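You operate a simulated robot arm through the tools that you are given. There is no shell and no other tool. Be economical: measure what you need, move in short steps, check, and stop when the job is done.

You run a simulated robot arm. Do the job below in one go: nothing can be reset, and whatever is moved stays where it is left.

Task
With the grey meter, find the magenta patch on the long desk's sheet that misses 1.30 D; correct its zone.
Fine: meter back on its mat; white slider to magenta and ZONE dial to that patch's number, then MORE once if it read low, LESS once if high; leave the sheet; leave the long desk's other controls.
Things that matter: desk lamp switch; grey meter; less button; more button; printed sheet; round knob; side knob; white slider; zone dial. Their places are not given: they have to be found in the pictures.

Only the result counts: the job must be done as asked and must still hold three seconds after the hand-in. Knocking over, shifting, dropping, spilling or breaking anything else fails it. Flat cloth is picked up by pressing the open fingertips on it (5 to 10 N) and closing them slowly along it; thin cloth reads only 2 to 8 mm in the jaws.

Robot
A 6-joint arm with a two-finger parallel gripper, fixed in place. Base frame: the origin is at the foot of the arm, x ahead of it, y to its left, z up. Readings come in m, rad, newtons and seconds.
With the tool pointing down near the work surface it reaches from about 0.24 to 0.64 m from the base axis. Its first joint turns from -1.152 to 1.152 rad. Payload 2.7 kg.
The TCP is the grasp point between the finger pads, 0.023 m short of the fingertips. In the tool frame z runs along the fingers and y along their closing line. Largest opening 0.094 m; finger width 0.038, thickness 0.01; the body of the gripper, 0.054 by 0.096 m, starts 0.039 m behind the TCP.
Orientation is that of the tool frame in the base frame, as [roll, pitch, yaw] about the fixed x, y, z axes, in that order (R = Rz(yaw) Ry(pitch) Rx(roll)). With the fingers straight down and closing along the base's y, the tool's x points along the base's -x, its y along +y and its z along -z.

Tools
- The arm moves only by the tool move_arm. Its argument "deltas" is a list of rows, each an object (a shift or turn left out is 0, a gripper value left out holds the last) with "rot": the turn, a rotation vector about the tool's x, y, z in units of 8 degrees (1.0 is 8 degrees), a list of three; "linear": the shift along the tool's x, y, z in units of 50 mm (1.0 is 50 mm), a list of three; "claw": the closure in counts, from 0 (fully open) to 255 (shut). In form: [{"rot": [ax, ay, az], "linear": [x, y, z], "claw": claw}, ...]. A call has 1 to 12 rows; each row shifts and turns the commanded pose from where the row before left it, along the tool's axes as they then stand. A call with a number of a shift or a turn outside -1 to 1 is refused whole. A row lasts 0.2 s, in which the tool goes at most 0.05 m and 0.15 rad; a call with a longer step from one row to the next is refused whole, and so is a gripper value outside its range. Where a pose cannot be reached the arm comes as near as it can. A force on the tool above 40 N (or 10 N above the force at the start of the call, whichever is more), or a blocked arm, ends the call early, and 0.2 s more pass. The fingers move at their own pace (about 0.045 m/s each) and stop on an object; they squeeze with about 33 N. The grip force told is the motor's: it shows also when the fingers shut on nothing. Time passes only in rows, and 0.2 s behind the last, so rows that do not move let the fingers close. The reply holds the time, the measured pose of the TCP, the force on the tool along the base axes, the opening and the grip force, in the units named above and with some noise, with the torque about the TCP (base axes, N m) and any sound that the robot's microphone picked up.
- Cameras (640 x 400 px; columns grow to the right, rows downward): "scene" is fixed at [0.0751, -0.4302, 1.407]; the picture's right is [0.78, -0.62, 0.00], its down [-0.33, -0.42, -0.84] and it looks along [0.53, 0.66, -0.54] (base axes); focal length 266 px, centre (320, 200). "wrist" rides on the gripper at [0.086, 0.016, -0.074] in the tool frame; the picture's right is [-0.18, 0.98, 0.00], its down [-0.58, -0.11, -0.81] and it looks along [-0.79, -0.15, 0.59] (tool axes); focal length 243 px, centre (320, 200).
- capture(camera): a new picture of that camera. No time passes.
- pixel_to_xyz(camera, pixels): for up to 12 pixels [column, row] of the newest picture of that camera ("zoom" is the newest enlarged one), the place [x, y, z] in the base frame of the surface seen there, good to about 0.002 m. No time passes.
- close_up(camera, box): a new picture of the part [left, top, right, bottom] of that camera's present view, enlarged. No time passes.
- hand_in(): hands the job in; it is judged then, once.

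Go step by step. Measure first, check grasps and placings, and put right what went wrong. The budget is 80 turns and 54 pictures, counting those below and the enlarged ones. Unless the task says otherwise, let go and move clear before handing in, and close with one line.

The tools are called after "Call:" as name(argument=value, ...) on one line, values as JSON. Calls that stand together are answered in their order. move_arm: Moves the arm, as the interface text tells. Its arguments: {"type":"object","properties":{"deltas":{"type":"array","items":{"type":"object","properties":{"rot":{"type":"array","items":{"type":"number"}},"linear":{"type":"array","items":{"type":"number"}},"claw":{"type":"number"}}}}},"required":["deltas"]} The other tools are called the same way: capture (camera) takes a picture; pixel_to_xyz (camera, pixels) gives the place of the surface under pixels of a picture; close_up (camera, box) takes an enlarged picture of a part of a camera's view; hand_in () hands the job in.

At the start:

```text
time: 0.0
ee_pos: [0.3581, 0.0272, 1.2717]
ee_rot: [3.141, 0.001, -3.141]
force: [0.4, 0.1, -0.3]
wrist_torque: [-0.03, -0.04, 0.0]
grip_width: 0.0939
grasp_force: 0.0
```

scene: 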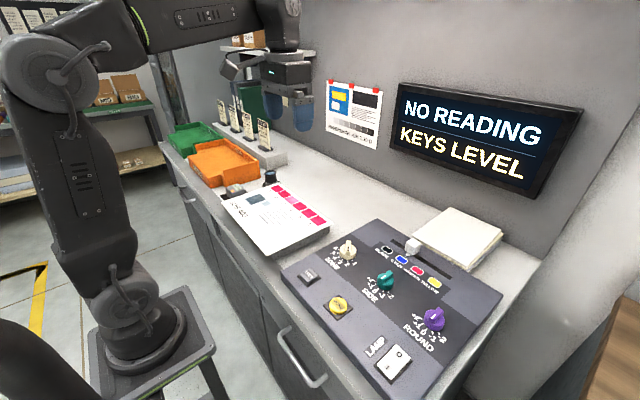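
wrist: 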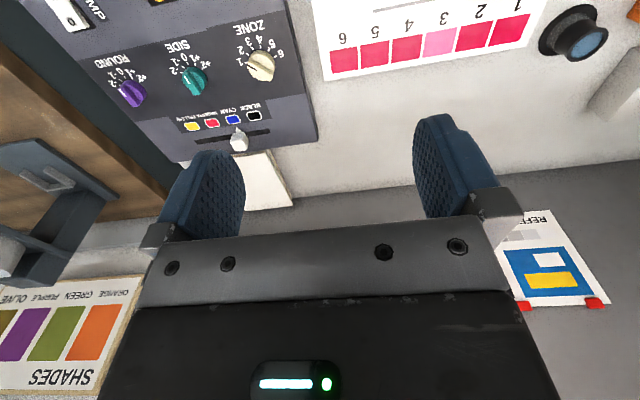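

The scene shows the sheet with six magenta patches near (300,205), a console with dials, and a meter-like object at (270,177)/(235,190). I'll enlarge both regions.

Call:
close_up(camera="scene", box=[160, 110, 340, 260])

Call:
close_up(camera="scene", box=[280, 200, 510, 400])

Call:
close_up(camera="wrist", box=[300, 0, 640, 200])

```text
2.67 times, centred on (250, 185) of scene
```

zoom: 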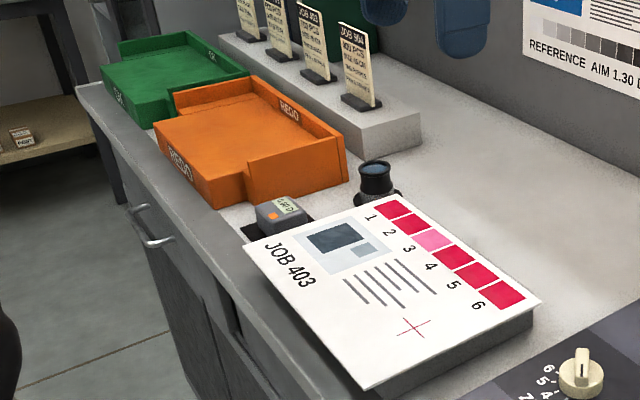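

```text
2.00 times, centred on (395, 300) of scene
```

zoom: 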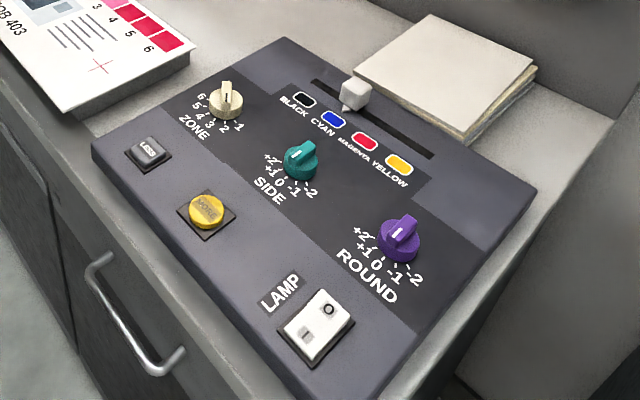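

```text
1.88 times, centred on (470, 100) of wrist
```

zoom: 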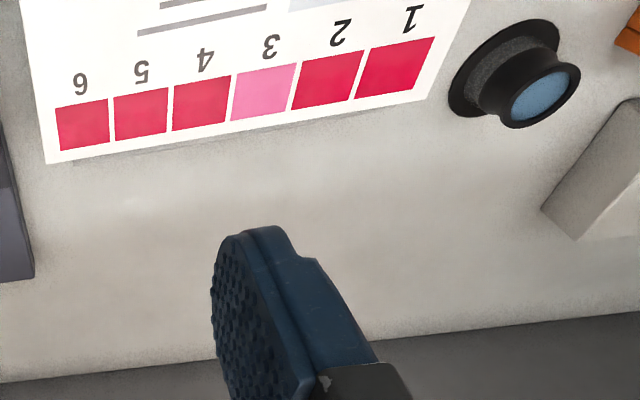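

Patch 3 looks lighter, to be confirmed with the meter; the meter sits at zoom (285,213) on a dark mat. I'll measure positions.

Call:
pixel_to_xyz(camera="scene", pixels=[[270, 177], [237, 188], [272, 190], [281, 195], [290, 202], [300, 208], [308, 214], [317, 221], [361, 244], [354, 276], [383, 305], [413, 246]])

Call:
close_up(camera="scene", box=[215, 165, 285, 215])

```text
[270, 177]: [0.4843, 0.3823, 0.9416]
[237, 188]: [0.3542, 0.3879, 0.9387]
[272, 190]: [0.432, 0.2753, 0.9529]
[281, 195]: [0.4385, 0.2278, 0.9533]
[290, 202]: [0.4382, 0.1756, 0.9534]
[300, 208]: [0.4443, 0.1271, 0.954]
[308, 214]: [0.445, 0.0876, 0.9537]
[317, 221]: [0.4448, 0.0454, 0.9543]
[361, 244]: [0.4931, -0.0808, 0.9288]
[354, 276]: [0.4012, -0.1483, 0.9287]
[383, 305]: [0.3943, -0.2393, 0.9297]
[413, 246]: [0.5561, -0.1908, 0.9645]
```

```text
8.00 times, centred on (250, 190) of scene
```

zoom: 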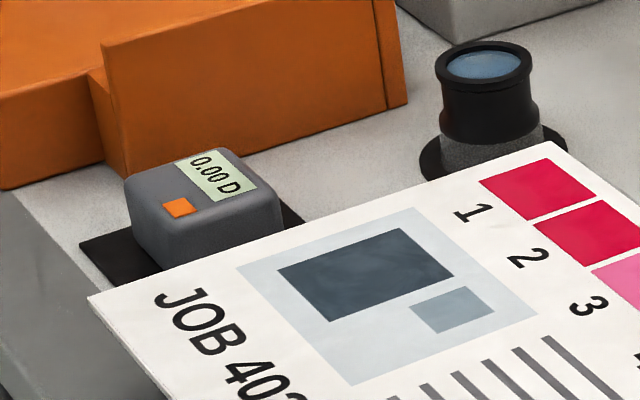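

The meter shows 0.00 D and has an orange key on top. I'll measure its corners, the mat and the surroundings.

Call:
pixel_to_xyz(camera="zoom", pixels=[[130, 183], [160, 233], [277, 195], [222, 152], [180, 208], [220, 178], [200, 240], [95, 250], [295, 215], [75, 210], [150, 130], [395, 100]])

Call:
pixel_to_xyz(camera="scene", pixels=[[222, 200], [262, 257], [330, 228], [279, 183], [310, 155], [350, 190], [190, 145], [420, 245]])

```text
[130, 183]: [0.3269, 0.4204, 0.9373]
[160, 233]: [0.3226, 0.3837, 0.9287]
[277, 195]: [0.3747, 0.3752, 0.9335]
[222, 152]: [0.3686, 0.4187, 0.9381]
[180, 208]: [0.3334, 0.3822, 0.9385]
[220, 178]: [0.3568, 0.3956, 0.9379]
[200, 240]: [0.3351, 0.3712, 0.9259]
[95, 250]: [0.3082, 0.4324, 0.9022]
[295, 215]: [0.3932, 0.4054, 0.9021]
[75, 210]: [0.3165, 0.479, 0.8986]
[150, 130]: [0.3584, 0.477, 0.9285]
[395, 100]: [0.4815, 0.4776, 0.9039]
```

```text
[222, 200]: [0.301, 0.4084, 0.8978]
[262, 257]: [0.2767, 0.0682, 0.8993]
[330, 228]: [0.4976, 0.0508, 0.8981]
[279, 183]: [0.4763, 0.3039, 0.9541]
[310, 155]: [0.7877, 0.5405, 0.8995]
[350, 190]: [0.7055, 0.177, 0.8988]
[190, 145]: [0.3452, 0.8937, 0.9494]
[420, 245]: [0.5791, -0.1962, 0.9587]
```

Meter is about at (0.35, 0.397), top z 0.938. I'll move above it while staying high, then rotate so the fingers close along x.

Call:
move_arm(deltas=[{"linear": [0, 0.92, 0.25], "claw": 0}, {"linear": [0, 0.92, 0.25]}, {"linear": [0, 0.92, 0.25]}, {"linear": [0, 0.92, 0.25]}, {"linear": [0, 0.92, 0.25]}, {"linear": [0, 0.92, 0.25]}, {"linear": [0, 0.92, 0.25]}, {"linear": [0, 0.92, 0.25]}])

Call:
move_arm(deltas=[{"rot": [0, 0, -1]}, {"rot": [0, 0, -1]}, {"rot": [0, 0, -1]}, {"rot": [0, 0, -1]}, {"rot": [0, 0, -1]}, {"rot": [0, 0, -1]}, {"rot": [0, 0, -1]}, {"rot": [0, 0, -1]}, {"rot": [0, 0, -1]}, {"rot": [0, 0, -1]}, {"rot": [0, 0, -1]}, {"rot": [0, 0, -0.25]}])

Call:
capture(camera="wrist")

```text
time: 1.8
ee_pos: [0.3571, 0.3957, 1.1751]
ee_rot: [-3.142, 0.004, 3.141]
force: [0.6, 0.4, 0.3]
wrist_torque: [0.0, 0.0, 0.01]
grip_width: 0.0943
grasp_force: 0.0
```

```text
time: 4.4
ee_pos: [0.3589, 0.3952, 1.1719]
ee_rot: [-3.139, 0.0, -1.568]
force: [-0.2, 0.9, 0.5]
wrist_torque: [0.02, 0.02, 0.01]
grip_width: 0.0939
grasp_force: 0.0
```

```text
47 pictures are left
```

wrist: 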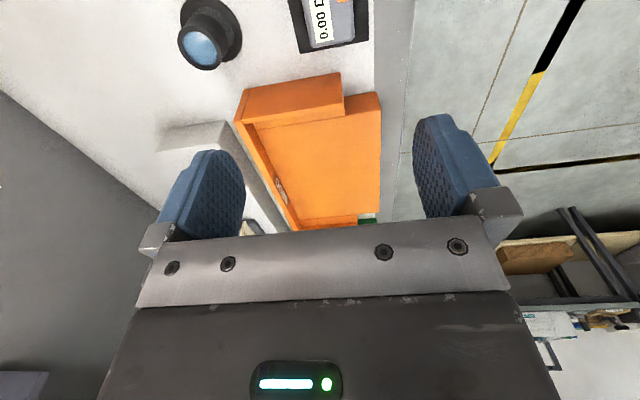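

The meter's at the picture's top edge (330,20). I'll back off in -y to see it whole.

Call:
move_arm(deltas=[{"linear": [0.9, 0, 0]}, {"linear": [0.9, 0, 0]}])

Call:
capture(camera="wrist")

Call:
close_up(camera="wrist", box=[240, 40, 440, 165])

```text
time: 5.0
ee_pos: [0.3566, 0.3053, 1.1725]
ee_rot: [-3.14, 0.0, -1.571]
force: [-0.4, 0.3, 0.0]
wrist_torque: [0.0, 0.0, -0.03]
grip_width: 0.0942
grasp_force: 0.1
```

```text
46 pictures are left
```

wrist: 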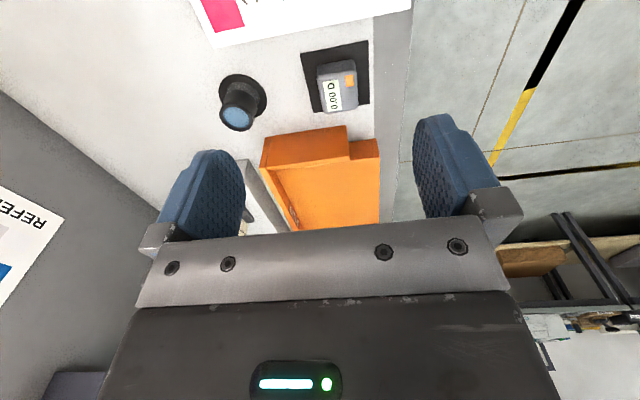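

```text
3.20 times, centred on (340, 102) of wrist
```

zoom: 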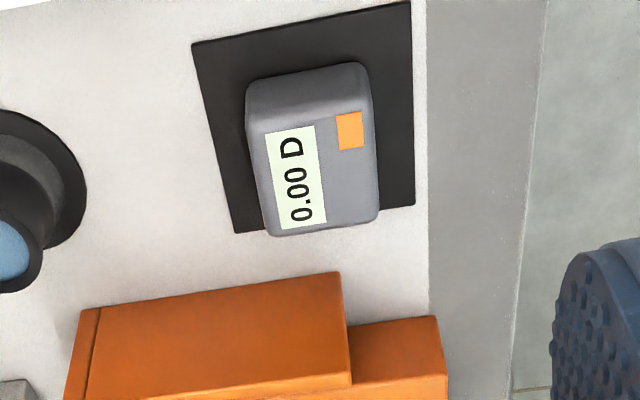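

Call:
pixel_to_xyz(camera="zoom", pixels=[[252, 120], [270, 228], [376, 215], [368, 112], [250, 85], [362, 72], [195, 48], [410, 8], [412, 198], [238, 230], [340, 275], [350, 130]])

Call:
close_up(camera="scene", box=[215, 165, 345, 265])

```text
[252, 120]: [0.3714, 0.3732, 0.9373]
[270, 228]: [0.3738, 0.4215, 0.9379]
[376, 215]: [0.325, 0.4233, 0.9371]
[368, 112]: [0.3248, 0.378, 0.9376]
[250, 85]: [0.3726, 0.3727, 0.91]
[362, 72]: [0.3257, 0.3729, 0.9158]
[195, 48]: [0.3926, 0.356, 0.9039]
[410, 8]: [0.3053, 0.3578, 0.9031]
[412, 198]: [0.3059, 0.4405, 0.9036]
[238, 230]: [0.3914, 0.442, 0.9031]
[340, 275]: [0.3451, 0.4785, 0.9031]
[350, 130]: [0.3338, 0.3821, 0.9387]
```

```text
4.00 times, centred on (280, 215) of scene
```

zoom: 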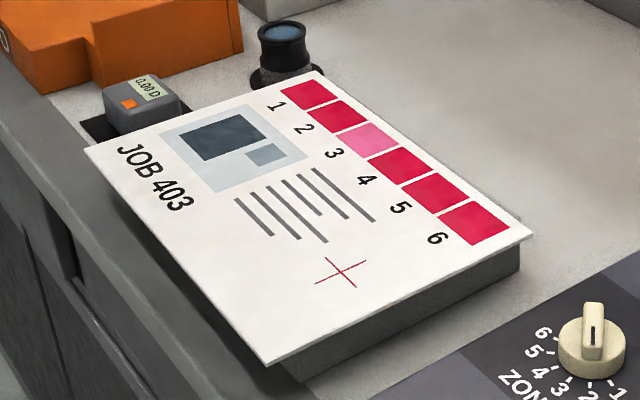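

The meter is axis-aligned, centred (0.349, 0.398) on its mat. Now measuring the patch centres and sheet edge.

Call:
pixel_to_xyz(camera="zoom", pixels=[[309, 95], [337, 114], [370, 138], [402, 165], [437, 190], [477, 223], [318, 70], [535, 235], [265, 360], [87, 148], [437, 237], [270, 105]])

Call:
move_arm(deltas=[{"linear": [-0.95, 0.15, 0.2]}, {"linear": [-0.91, 0, 0.2]}, {"linear": [0, 0, 0.9]}, {"linear": [0, 0, 0.9]}, {"linear": [0, 0, 0.9]}])

Call:
capture(camera="wrist")

```text
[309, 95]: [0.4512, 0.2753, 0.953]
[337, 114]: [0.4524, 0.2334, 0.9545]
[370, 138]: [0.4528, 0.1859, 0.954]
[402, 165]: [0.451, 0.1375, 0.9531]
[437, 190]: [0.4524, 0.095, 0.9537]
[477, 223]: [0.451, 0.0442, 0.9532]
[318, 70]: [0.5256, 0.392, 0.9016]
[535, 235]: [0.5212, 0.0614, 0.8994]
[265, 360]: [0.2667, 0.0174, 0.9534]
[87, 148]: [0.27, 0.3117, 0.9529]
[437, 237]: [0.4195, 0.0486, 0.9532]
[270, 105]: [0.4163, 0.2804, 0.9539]
```

```text
time: 6.2
ee_pos: [0.3505, 0.3984, 1.0169]
ee_rot: [-3.138, -0.001, -1.571]
force: [-0.2, 0.5, 0.1]
wrist_torque: [-0.01, 0.05, 0.0]
grip_width: 0.094
grasp_force: 0.1
```

```text
43 pictures are left
```

wrist: 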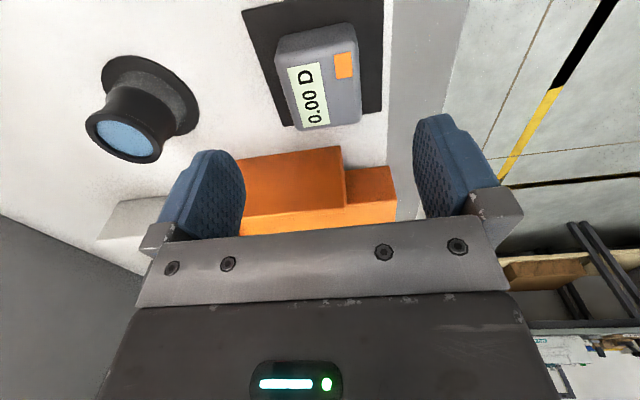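

Aligned over the meter (0.3505, 0.3984). Descending to z≈0.929 and closing.

Call:
move_arm(deltas=[{"linear": [0, 0.03, 0.8]}, {"linear": [0, 0, 0.6]}, {"linear": [0, 0, 0.34]}, {}, {"claw": 255}, {}, {}, {}, {}])

```text
time: 8.2
ee_pos: [0.3498, 0.398, 0.9292]
ee_rot: [-3.14, 0.0, -1.572]
force: [-0.5, 0.0, -0.2]
wrist_torque: [0.03, 0.0, -0.01]
grip_width: 0.0514
grasp_force: 32.9
```

Grasped (0.0514 m). Lifting and carrying to above patch 3 at (0.4515, 0.185).

Call:
move_arm(deltas=[{"linear": [0, 0, -0.6]}, {"linear": [0, 0, -0.8]}, {"linear": [0, 0, -0.6]}, {"linear": [0.852, -0.408, 0]}, {"linear": [0.852, -0.408, 0]}, {"linear": [0.852, -0.408, 0]}, {"linear": [0.852, -0.408, 0]}, {"linear": [0.852, -0.408, 0]}, {}])

Call:
capture(camera="scene")

```text
time: 10.2
ee_pos: [0.4515, 0.1835, 1.0299]
ee_rot: [-3.14, 0.0, -1.57]
force: [0.4, 0.8, -0.6]
wrist_torque: [0.01, -0.02, -0.02]
grip_width: 0.0516
grasp_force: 33.2
```

```text
42 pictures are left
```

scene: 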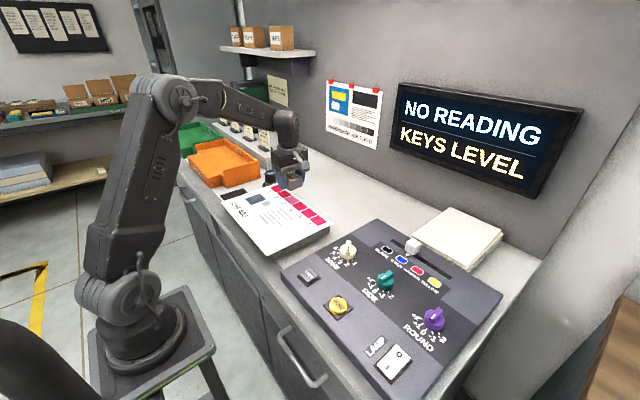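

The meter is above patch 3; lowering gently to the sheet.

Call:
move_arm(deltas=[{"linear": [0, 0, 0.5]}, {"linear": [0, 0, 0.3]}, {"linear": [0, 0, 0.14]}, {"linear": [0, 0, 0.06]}, {}])

Call:
capture(camera="scene")

```text
time: 11.4
ee_pos: [0.4528, 0.1851, 0.9802]
ee_rot: [-3.141, -0.001, -1.57]
force: [0.1, -0.2, 0.6]
wrist_torque: [0.0, 0.0, -0.01]
grip_width: 0.0515
grasp_force: 33.2
```

```text
41 pictures are left
```

scene: 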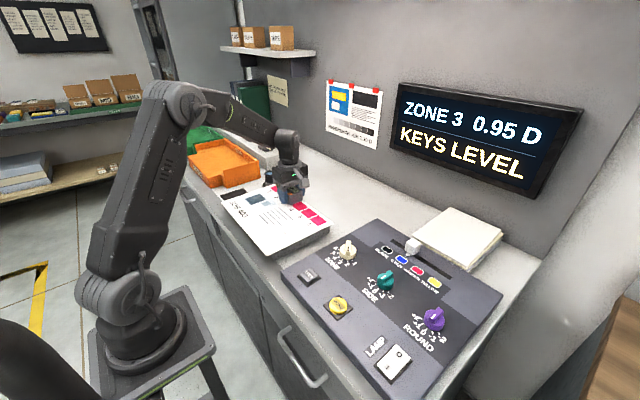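

The display reads ZONE 3 0.95 D: low, so MORE once. Returning the meter to its mat by the reverse path.

Call:
move_arm(deltas=[{"linear": [0, 0, -0.4]}, {"linear": [0, 0, -0.6]}, {"linear": [-0.852, 0.408, 0]}, {"linear": [-0.852, 0.408, 0]}, {"linear": [-0.852, 0.408, 0]}, {"linear": [-0.852, 0.408, 0]}, {"linear": [-0.852, 0.408, 0]}, {}, {"linear": [0, 0, 0.8]}, {"linear": [0, 0, 0.7]}, {"linear": [0, 0, 0.4]}, {"linear": [0, 0, 0.06]}])

Call:
move_arm(deltas=[{"linear": [0, 0, 0.03]}, {}])

```text
time: 14.0
ee_pos: [0.3491, 0.3987, 0.9297]
ee_rot: [-3.141, 0.001, -1.57]
force: [-0.8, -0.2, -2.1]
wrist_torque: [-0.01, 0.01, 0.0]
grip_width: 0.0515
grasp_force: 33.1
```

```text
time: 14.6
ee_pos: [0.3496, 0.3976, 0.9293]
ee_rot: [-3.141, 0.0, -1.57]
force: [0.1, -1.7, 0.5]
wrist_torque: [0.01, 0.05, 0.03]
grip_width: 0.0515
grasp_force: 32.3
```

Back at the grasp height on the mat. Releasing and rising.

Call:
move_arm(deltas=[{"claw": 0}, {}, {}, {}, {"linear": [0, 0, -0.5]}, {"linear": [0, 0, -0.9]}, {"linear": [0, 0, -0.9]}, {"linear": [0, 0, -0.9]}, {"linear": [0.8, 0, -0.5]}, {"linear": [0.8, 0, 0]}])

Call:
close_up(camera="wrist", box=[240, 0, 440, 125])

Call:
close_up(camera="scene", box=[280, 210, 510, 390])

```text
time: 16.8
ee_pos: [0.3524, 0.3181, 1.1155]
ee_rot: [-3.14, 0.001, -1.57]
force: [-0.7, 0.6, 0.0]
wrist_torque: [0.03, -0.04, 0.01]
grip_width: 0.0941
grasp_force: 0.0
```

```text
3.20 times, centred on (340, 62) of wrist
```

zoom: 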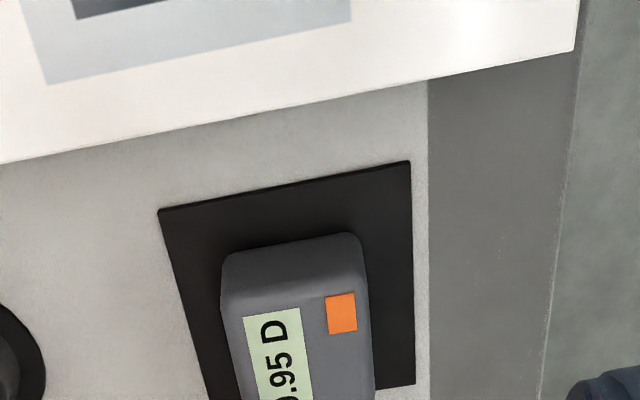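

```text
2.22 times, centred on (395, 300) of scene
```

zoom: 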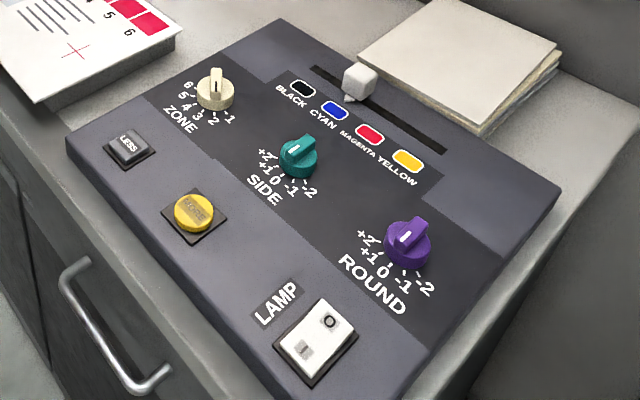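

Meter is back on its mat reading 0.95. Next I move over the console and turn back to the default yaw to look at the dial, slider and buttons.

Call:
move_arm(deltas=[{"linear": [0.929, 0, -0.12]}, {"linear": [0.929, 0, -0.12]}, {"linear": [0.929, 0, -0.12]}, {"linear": [0.929, 0, -0.12]}, {"linear": [0.929, 0, -0.12]}, {"linear": [0.929, 0, -0.12]}, {"linear": [0.929, 0, -0.12]}, {"linear": [0.929, 0, -0.12]}, {"linear": [0.929, 0, -0.12]}])

Call:
move_arm(deltas=[{"rot": [0, 0, 1]}, {"rot": [0, 0, 1]}, {"rot": [0, 0, 1]}, {"rot": [0, 0, 1]}, {"rot": [0, 0, 1]}, {"rot": [0, 0, 1]}, {"rot": [0, 0, 1]}, {"rot": [0, 0, 1]}, {"rot": [0, 0, 1]}, {"rot": [0, 0, 1]}, {"rot": [0, 0, 1]}, {"rot": [0, 0, 0.25]}])

Call:
capture(camera="wrist")

```text
time: 18.8
ee_pos: [0.3486, -0.1014, 1.168]
ee_rot: [-3.14, 0.0, -1.571]
force: [-1.2, -0.6, -0.2]
wrist_torque: [-0.01, 0.0, -0.03]
grip_width: 0.094
grasp_force: 0.2
```

```text
time: 21.4
ee_pos: [0.3489, -0.1005, 1.1687]
ee_rot: [3.141, 0.002, 3.14]
force: [-0.6, -0.3, -0.6]
wrist_torque: [-0.02, 0.03, -0.01]
grip_width: 0.0938
grasp_force: 0.1
```

```text
38 pictures are left
```

wrist: 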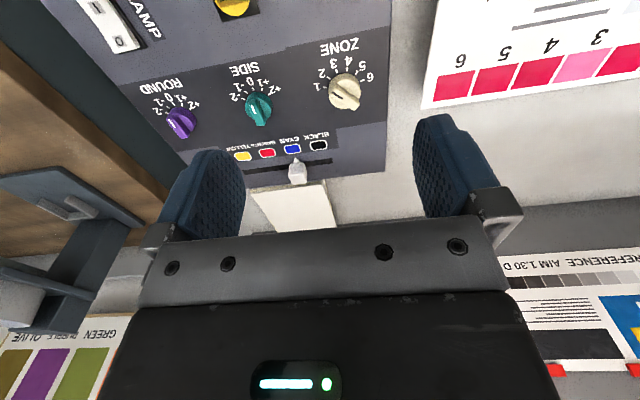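

Call:
close_up(camera="wrist", box=[305, 30, 385, 110])

Call:
close_up(camera="wrist", box=[220, 110, 360, 210])

```text
5.00 times, centred on (345, 70) of wrist
```

zoom: 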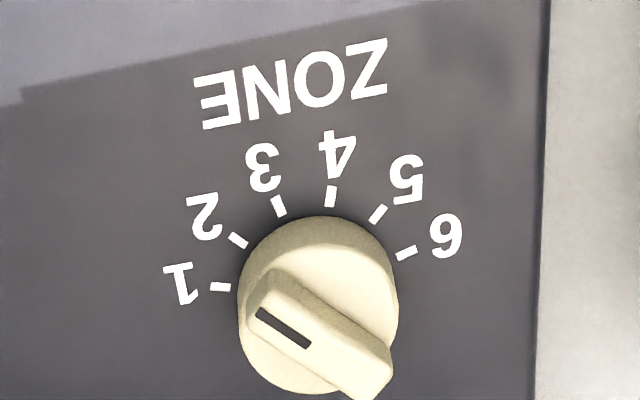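

```text
4.00 times, centred on (290, 160) of wrist
```

zoom: 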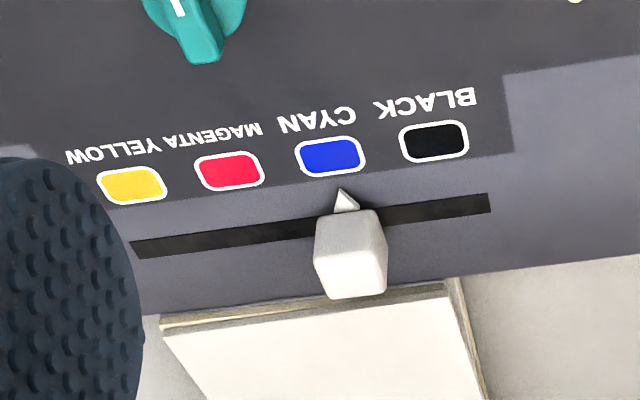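

Slider points at cyan; ZONE dial points near 1/2. Measuring both.

Call:
pixel_to_xyz(camera="zoom", pixels=[[345, 196], [345, 220], [322, 245], [382, 240], [350, 285], [135, 250], [488, 203], [131, 186], [229, 171], [331, 157], [434, 141], [400, 300]])

Call:
pixel_to_xyz(camera="wrist", pixels=[[325, 87.4], [328.8, 78], [336.8, 71.2], [347.2, 69.2], [356.6, 72.6], [362.4, 80.6], [332.6, 92.4], [342.6, 99.4], [356, 107], [335.5, 85.5], [345, 75], [340, 102]])

```text
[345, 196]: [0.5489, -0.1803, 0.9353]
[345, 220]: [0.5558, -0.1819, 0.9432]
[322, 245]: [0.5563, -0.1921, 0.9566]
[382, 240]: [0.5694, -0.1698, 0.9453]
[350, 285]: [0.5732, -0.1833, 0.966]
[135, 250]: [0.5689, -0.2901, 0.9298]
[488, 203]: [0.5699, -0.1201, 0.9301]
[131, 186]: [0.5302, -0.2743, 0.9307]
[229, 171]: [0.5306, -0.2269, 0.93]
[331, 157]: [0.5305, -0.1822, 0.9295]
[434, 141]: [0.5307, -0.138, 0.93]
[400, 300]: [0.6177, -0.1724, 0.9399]
```

```text
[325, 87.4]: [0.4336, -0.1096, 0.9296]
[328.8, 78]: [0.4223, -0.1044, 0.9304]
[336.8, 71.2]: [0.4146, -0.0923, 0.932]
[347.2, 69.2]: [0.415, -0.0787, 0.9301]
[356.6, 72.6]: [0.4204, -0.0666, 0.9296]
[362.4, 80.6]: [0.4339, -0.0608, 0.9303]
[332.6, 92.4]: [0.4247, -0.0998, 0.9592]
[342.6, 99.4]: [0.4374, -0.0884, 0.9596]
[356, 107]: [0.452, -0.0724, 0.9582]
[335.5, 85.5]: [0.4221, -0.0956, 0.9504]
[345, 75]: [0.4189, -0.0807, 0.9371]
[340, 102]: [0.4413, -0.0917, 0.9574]
```

Tick fit gives dial centre ≈(0.440,-0.085), with pointer at zone 2, so I need a 30° clockwise turn. I'll check the ridge height and the buttons.

Call:
close_up(camera="scene", box=[322, 230, 386, 270])

Call:
pixel_to_xyz(camera="scene", pixels=[[340, 304], [308, 275], [386, 279]])

```text
10.00 times, centred on (354, 250) of scene
```

zoom: 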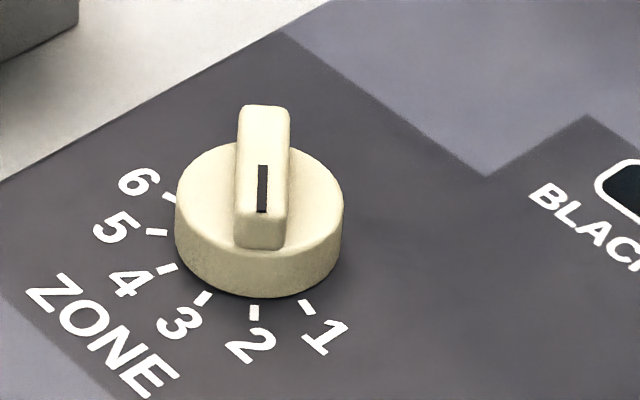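

```text
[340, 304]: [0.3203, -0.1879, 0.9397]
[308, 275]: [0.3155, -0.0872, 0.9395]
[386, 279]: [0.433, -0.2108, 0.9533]
```

Confirmed: pointer at 2. Measuring disc top vs ridge top.

Call:
pixel_to_xyz(camera="zoom", pixels=[[262, 120], [262, 225], [250, 205], [205, 190], [320, 205], [262, 243], [240, 215], [286, 215], [262, 108], [262, 265], [190, 240], [335, 245]])

```text
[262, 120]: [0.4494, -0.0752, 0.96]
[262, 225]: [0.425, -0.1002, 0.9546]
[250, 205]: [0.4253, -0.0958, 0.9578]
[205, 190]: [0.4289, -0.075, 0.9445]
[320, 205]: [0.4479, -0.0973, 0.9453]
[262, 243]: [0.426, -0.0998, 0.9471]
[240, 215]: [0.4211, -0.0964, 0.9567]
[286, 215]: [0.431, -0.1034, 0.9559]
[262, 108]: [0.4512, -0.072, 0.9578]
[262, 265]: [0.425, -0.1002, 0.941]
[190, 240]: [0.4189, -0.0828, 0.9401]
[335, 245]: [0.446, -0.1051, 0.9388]
```

Disc top is 0.945 and ridge top 0.960, giving a 15 mm ridge along 45°. Moving above it with yaw -45° and the gripper partly closed.

Call:
move_arm(deltas=[{"linear": [-0.9, 0.145, 0], "claw": 120}, {"linear": [-0.9, 0.145, 0]}, {"rot": [0, 0, -0.9375], "linear": [0, 0, 0.45]}, {"rot": [0, 0, -0.9375], "linear": [0, 0, 0.45]}, {"rot": [0, 0, -0.9375], "linear": [0, 0, 0.45]}, {"rot": [0, 0, -0.9375], "linear": [0, 0, 0.45]}, {"rot": [0, 0, -0.9375], "linear": [0, 0, 0.45]}, {"rot": [0, 0, -0.9375], "linear": [0, 0, 0.45]}, {}])

Call:
capture(camera="wrist")

```text
time: 23.4
ee_pos: [0.4391, -0.0877, 1.0349]
ee_rot: [-3.141, 0.002, -2.353]
force: [0.4, 0.1, -0.7]
wrist_torque: [0.03, 0.0, 0.0]
grip_width: 0.0499
grasp_force: 0.0
```

```text
34 pictures are left
```

wrist: 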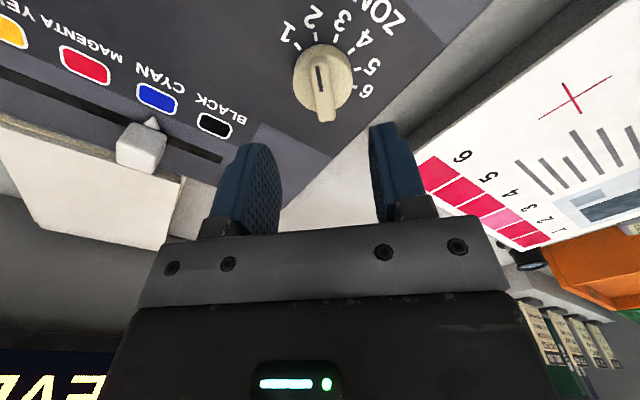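

The ridge is aligned with the finger gap. Descending to z 0.9705 and closing.

Call:
move_arm(deltas=[{"linear": [0, 0.04, 0.6]}, {"linear": [0, 0, 0.4]}, {"linear": [0, 0, 0.29]}, {}, {"claw": 180}, {"claw": 255}, {}, {}, {}])

```text
time: 25.4
ee_pos: [0.439, -0.0856, 0.9708]
ee_rot: [-3.137, 0.0, -2.357]
force: [12.6, -12.9, -8.1]
wrist_torque: [0.03, -0.33, -0.02]
grip_width: 0.0125
grasp_force: 44.8
```

Gripping the ridge (12.5 mm) with an 18 N sideways load; easing 1.5 mm along the closing line.

Call:
move_arm(deltas=[{"linear": [0, -0.03, 0]}, {}])

```text
time: 26.0
ee_pos: [0.4389, -0.0851, 0.9709]
ee_rot: [3.139, 0.002, -2.357]
force: [4.0, -5.0, -1.2]
wrist_torque: [0.75, -0.78, -0.04]
grip_width: 0.013
grasp_force: 45.2
```

Load dropped to about 6 N. Now turning 30° clockwise (+3.75 units about tool z).

Call:
move_arm(deltas=[{"rot": [0, 0, 0.75]}, {"rot": [0, 0, 0.75]}, {"rot": [0, 0, 0.75]}, {"rot": [0, 0, 0.75]}, {"rot": [0, 0, 0.75]}, {}])

Call:
close_up(camera="scene", box=[322, 220, 386, 260])

```text
time: 27.4
ee_pos: [0.4397, -0.0842, 0.9703]
ee_rot: [3.141, 0.003, -2.881]
force: [6.7, 14.7, 12.6]
wrist_torque: [-0.02, 1.02, 0.01]
grip_width: 0.0127
grasp_force: 44.9
```

```text
10.00 times, centred on (354, 240) of scene
```

zoom: 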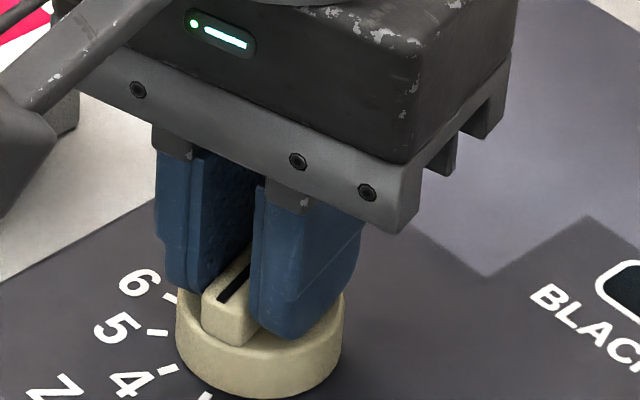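

The ridge turned with the gripper (yaw changed by 30°). Releasing and rising to check.

Call:
move_arm(deltas=[{"claw": 120}, {}, {}, {"linear": [0, 0, -0.6]}, {"linear": [0, 0, -0.9]}, {"linear": [0, 0, -0.9]}])

Call:
close_up(camera="wrist", box=[230, 0, 430, 125])

Call:
close_up(camera="scene", box=[300, 220, 460, 320])

```text
time: 28.8
ee_pos: [0.4372, -0.0849, 1.0911]
ee_rot: [-3.141, 0.001, -2.88]
force: [-0.3, 0.0, 0.0]
wrist_torque: [-0.01, 0.05, 0.02]
grip_width: 0.0496
grasp_force: 0.1
```

```text
3.20 times, centred on (330, 62) of wrist
```

zoom: 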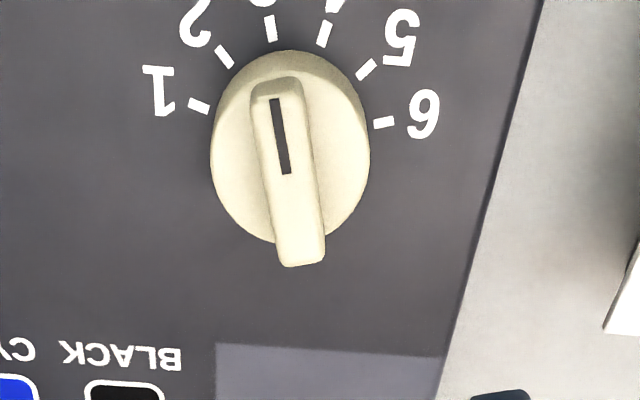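

```text
4.00 times, centred on (380, 270) of scene
```

zoom: 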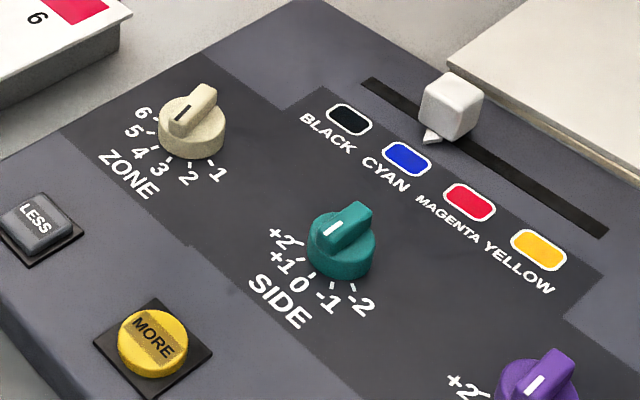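

Dial is at 3. Now checking slider block extents and the paper stack clearance.

Call:
pixel_to_xyz(camera="zoom", pixels=[[452, 78], [432, 85], [475, 90], [450, 105], [440, 120], [430, 137], [480, 65], [500, 90], [580, 145], [550, 60], [450, 68], [420, 72]])

Call:
pixel_to_xyz(camera="scene", pixels=[[408, 241], [413, 238], [418, 241], [414, 248], [420, 235], [460, 262], [470, 268], [440, 225]])

```text
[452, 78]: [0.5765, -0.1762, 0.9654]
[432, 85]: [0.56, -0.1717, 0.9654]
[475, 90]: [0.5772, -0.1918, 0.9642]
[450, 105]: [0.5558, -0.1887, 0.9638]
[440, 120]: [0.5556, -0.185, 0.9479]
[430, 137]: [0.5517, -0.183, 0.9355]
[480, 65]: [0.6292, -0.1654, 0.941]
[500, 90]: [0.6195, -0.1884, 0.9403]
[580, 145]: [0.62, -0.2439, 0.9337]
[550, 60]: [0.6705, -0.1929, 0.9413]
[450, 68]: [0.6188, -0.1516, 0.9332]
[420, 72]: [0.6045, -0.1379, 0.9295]
```

```text
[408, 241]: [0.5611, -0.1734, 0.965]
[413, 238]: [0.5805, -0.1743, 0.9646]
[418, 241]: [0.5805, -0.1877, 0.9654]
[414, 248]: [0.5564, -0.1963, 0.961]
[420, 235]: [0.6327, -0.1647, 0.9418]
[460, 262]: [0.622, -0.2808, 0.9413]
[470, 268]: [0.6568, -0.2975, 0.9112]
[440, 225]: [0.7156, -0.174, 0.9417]
```

Slider block is centred (0.569,-0.183), top 0.965; the stack starts at x>0.618, so the way is clear. Moving above it with default yaw.

Call:
move_arm(deltas=[{"rot": [0, 0, 0.9375], "claw": 105}, {"rot": [0, 0, 0.9375]}, {"linear": [-0.66, -0.49, 0.2]}, {"linear": [-0.66, -0.49, 0.2]}, {"linear": [-0.66, -0.49, 0.2]}, {"linear": [-0.66, -0.49, 0.2]}, {}])

Call:
capture(camera="wrist")

```text
time: 30.4
ee_pos: [0.5702, -0.1827, 1.0501]
ee_rot: [-3.141, 0.002, -3.141]
force: [-0.2, 0.6, 0.7]
wrist_torque: [0.01, 0.03, 0.02]
grip_width: 0.0552
grasp_force: 0.1
```

```text
30 pictures are left
```

wrist: 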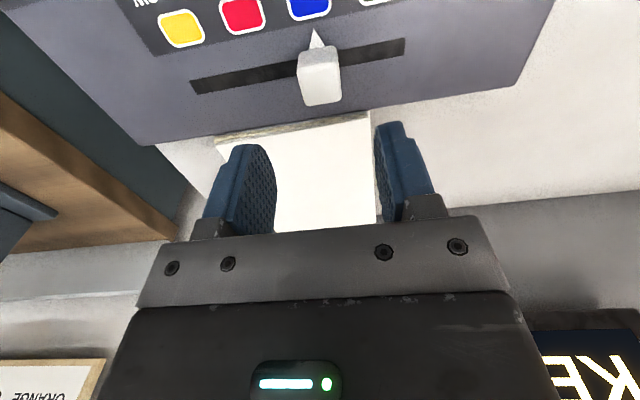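

Aligned at (0.570,-0.183). Descending to z≈0.968 (tips 0.945) and closing.

Call:
move_arm(deltas=[{"linear": [0, 0, 0.8]}, {"linear": [0, 0, 0.5]}, {"linear": [0, 0, 0.34]}, {}, {"claw": 180}, {"claw": 255}, {}, {}])

```text
time: 32.2
ee_pos: [0.5692, -0.1838, 0.9679]
ee_rot: [-3.141, 0.001, -3.141]
force: [0.6, 4.5, -0.5]
wrist_torque: [0.5, 0.28, 0.11]
grip_width: 0.0277
grasp_force: 45.0
```

Gripped the slider (27.7 mm). Sliding -45 mm in y to magenta.

Call:
move_arm(deltas=[{"linear": [0, -0.2, 0]}, {"linear": [0, -0.2, 0]}, {"linear": [0, -0.2, 0]}, {"linear": [0, -0.2, 0]}, {"linear": [0, -0.1, 0]}, {}])

Call:
close_up(camera="scene", box=[370, 220, 466, 280])

```text
time: 33.6
ee_pos: [0.5712, -0.2294, 0.9672]
ee_rot: [3.14, -0.003, 3.14]
force: [-14.5, 4.0, -6.4]
wrist_torque: [-0.48, 1.02, 0.0]
grip_width: 0.0278
grasp_force: 45.2
```

```text
6.67 times, centred on (418, 250) of scene
```

zoom: 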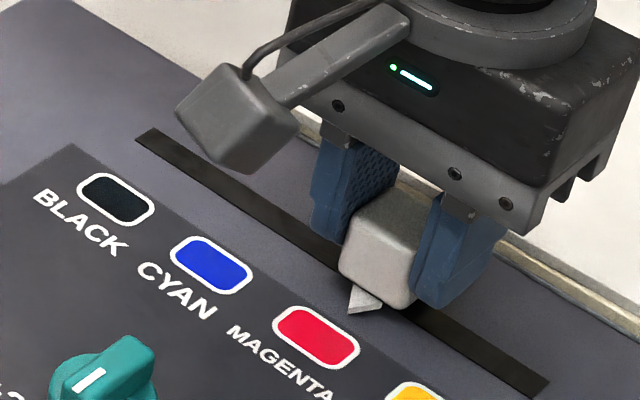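

Slider looks opposite magenta. Releasing, rising and checking.

Call:
move_arm(deltas=[{"claw": 105}, {}, {}, {"linear": [0, 0, -0.6]}, {"linear": [0, 0, -0.9]}, {"linear": [0, 0, -0.9]}, {}])

Call:
capture(camera="wrist")

Call:
capture(camera="scene")

```text
time: 35.2
ee_pos: [0.5625, -0.2279, 1.0842]
ee_rot: [-3.141, 0.002, 3.141]
force: [-0.9, -0.7, 0.2]
wrist_torque: [0.01, -0.01, -0.02]
grip_width: 0.0554
grasp_force: 0.0
out of reach, approached as far as the arm can: row 6
```

```text
28 pictures are left
```

wrist: 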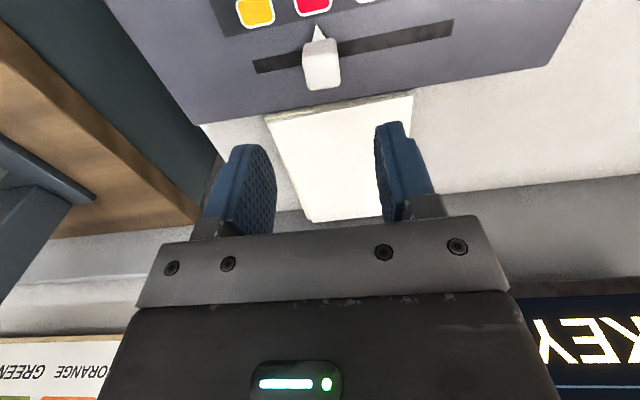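

```text
27 pictures are left
```

scene: 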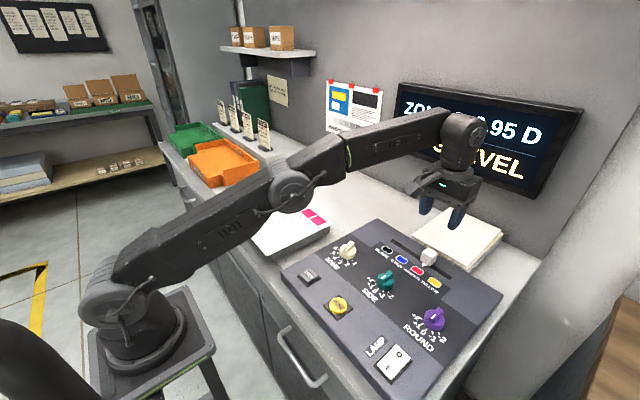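

Slider sits opposite magenta. Now moving above the MORE button (0.320,-0.188) with the fingers shut.

Call:
move_arm(deltas=[{"linear": [0.9, 0.14, 0], "claw": 255}, {"linear": [0.9, 0.14, 0]}, {"linear": [0.9, 0.14, 0]}, {"linear": [0.9, 0.14, 0]}, {"linear": [0.9, 0.14, 0]}, {"linear": [0.34, 0.1, 0]}, {}])

Call:
close_up(camera="scene", box=[290, 250, 386, 330])

Call:
capture(camera="wrist")

```text
time: 36.8
ee_pos: [0.319, -0.1865, 1.0851]
ee_rot: [-3.141, 0.003, 3.141]
force: [0.2, 1.0, 0.7]
wrist_torque: [-0.01, 0.01, 0.01]
grip_width: 0.0001
grasp_force: 32.6
```

```text
5.00 times, centred on (338, 290) of scene
```

zoom: 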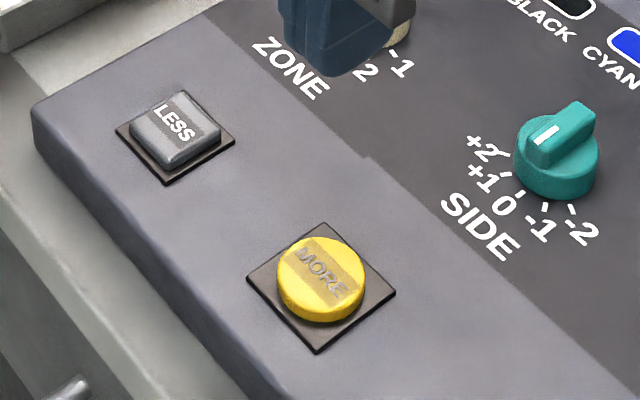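

```text
25 pictures are left
```

wrist: 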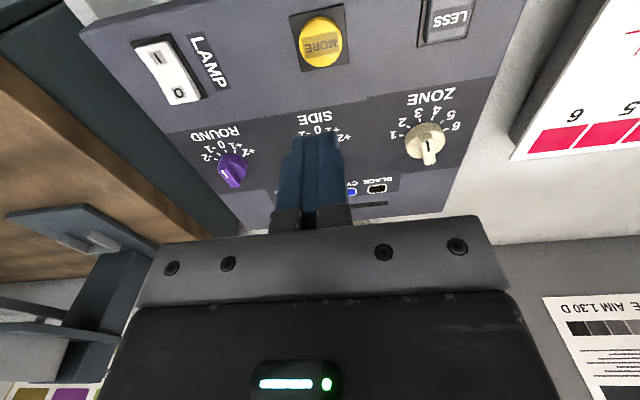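

Locating the MORE button's top centre precisely.

Call:
pixel_to_xyz(camera="zoom", pixels=[[322, 273], [282, 268], [362, 280], [325, 242], [318, 308], [250, 280], [393, 292]])

Call:
pixel_to_xyz(camera="wrist", pixels=[[321, 42], [302, 42], [340, 42], [321, 20], [321, 64]])

```text
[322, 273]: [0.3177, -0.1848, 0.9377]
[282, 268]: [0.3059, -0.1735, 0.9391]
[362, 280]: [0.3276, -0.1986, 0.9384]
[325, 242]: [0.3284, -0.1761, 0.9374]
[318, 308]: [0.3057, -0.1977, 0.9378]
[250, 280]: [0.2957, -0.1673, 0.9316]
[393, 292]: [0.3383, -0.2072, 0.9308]
```

```text
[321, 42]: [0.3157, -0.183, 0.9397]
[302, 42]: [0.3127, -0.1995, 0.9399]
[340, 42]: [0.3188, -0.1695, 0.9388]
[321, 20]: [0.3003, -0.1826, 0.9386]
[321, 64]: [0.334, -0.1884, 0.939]
```

Button centre (0.317,-0.186), top 0.939. Approaching to just above contact (TCP 0.965).

Call:
move_arm(deltas=[{"linear": [0.03, 0, 0.8]}, {"linear": [0, 0, 0.8]}, {"linear": [0, 0, 0.6]}, {"linear": [0, 0, 0.2]}, {}])

```text
time: 38.0
ee_pos: [0.3164, -0.1883, 0.9642]
ee_rot: [3.141, 0.001, -3.141]
force: [-0.1, 1.0, 0.5]
wrist_torque: [0.0, 0.0, -0.02]
grip_width: 0.0
grasp_force: 32.6
```

Just above the button with no contact yet. Pressing down in small steps, all in one continuous push.

Call:
move_arm(deltas=[{"linear": [0, 0, 0.04]}, {"linear": [0, 0, 0.03]}, {"linear": [0, 0, 0.03]}, {}])

```text
time: 39.0
ee_pos: [0.3195, -0.1873, 0.9593]
ee_rot: [3.142, 0.005, 3.14]
force: [-1.5, 0.4, 1.5]
wrist_torque: [0.01, 0.02, 0.0]
grip_width: 0.0
grasp_force: 32.5
```

Light contact, about 1.5 N and no sound yet. Pushing a little further.

Call:
move_arm(deltas=[{"linear": [0, 0, 0.03]}, {"linear": [0, 0, 0.03]}, {}])

Call:
capture(camera="scene")

```text
time: 39.8
ee_pos: [0.3193, -0.186, 0.9578]
ee_rot: [-3.141, 0.004, 3.141]
force: [-1.9, -1.7, 3.7]
wrist_torque: [-0.03, 0.06, 0.02]
grip_width: 0.0001
grasp_force: 32.8
heard: click
```

```text
24 pictures are left
```

scene: 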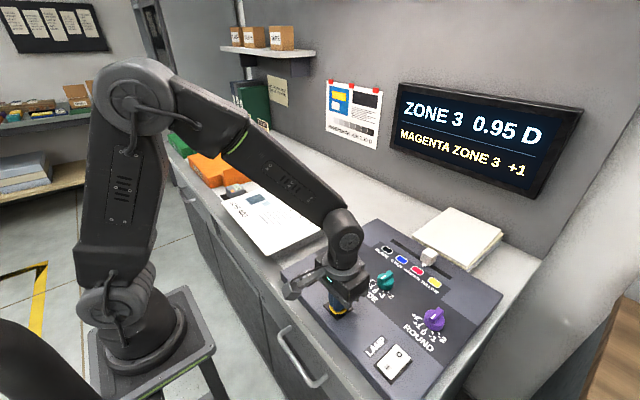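

Click heard, and the display says MAGENTA ZONE 3 +1. Rising straight up and doing a final check.

Call:
move_arm(deltas=[{"linear": [0, 0, -0.5]}, {"linear": [0, 0, -0.9]}, {"linear": [0, 0, -0.9]}, {"linear": [0, 0, -0.9]}, {"linear": [0, 0, -0.9], "claw": 0}, {"claw": 0}, {}])

Call:
capture(camera="scene")

Call:
close_up(camera="scene", box=[200, 160, 340, 250])

```text
time: 41.4
ee_pos: [0.3169, -0.1877, 1.163]
ee_rot: [-3.141, 0.002, -3.14]
force: [0.4, 0.3, 0.4]
wrist_torque: [0.02, -0.03, -0.02]
grip_width: 0.0689
grasp_force: 0.1
```

```text
23 pictures are left
```

scene: 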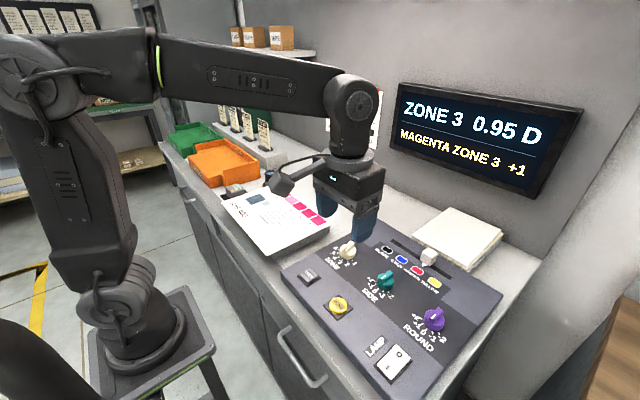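

```text
4.44 times, centred on (270, 205) of scene
```

zoom: 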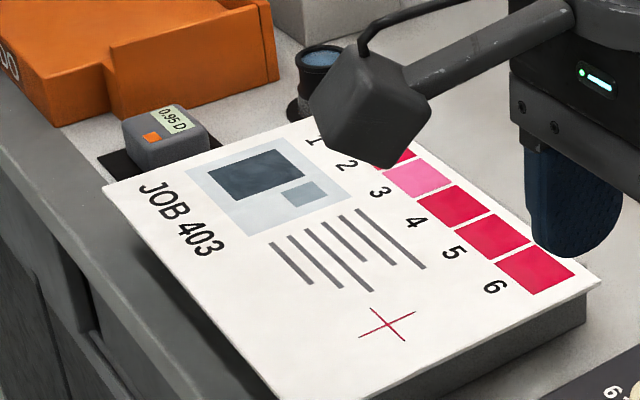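

The meter is on its mat, the sheet hasn't moved, the display reads MAGENTA ZONE 3 +1, and the arm is clear. Handing in.

Call:
hand_in()

```text
The job is handed in.
```

I measured only patch 3, the visibly lighter one; it read 0.95 D, low against 1.30 D. I set the slider to magenta and the ZONE dial to 3, pressed MORE once (display: MAGENTA ZONE 3 +1), and put the meter back on its mat.
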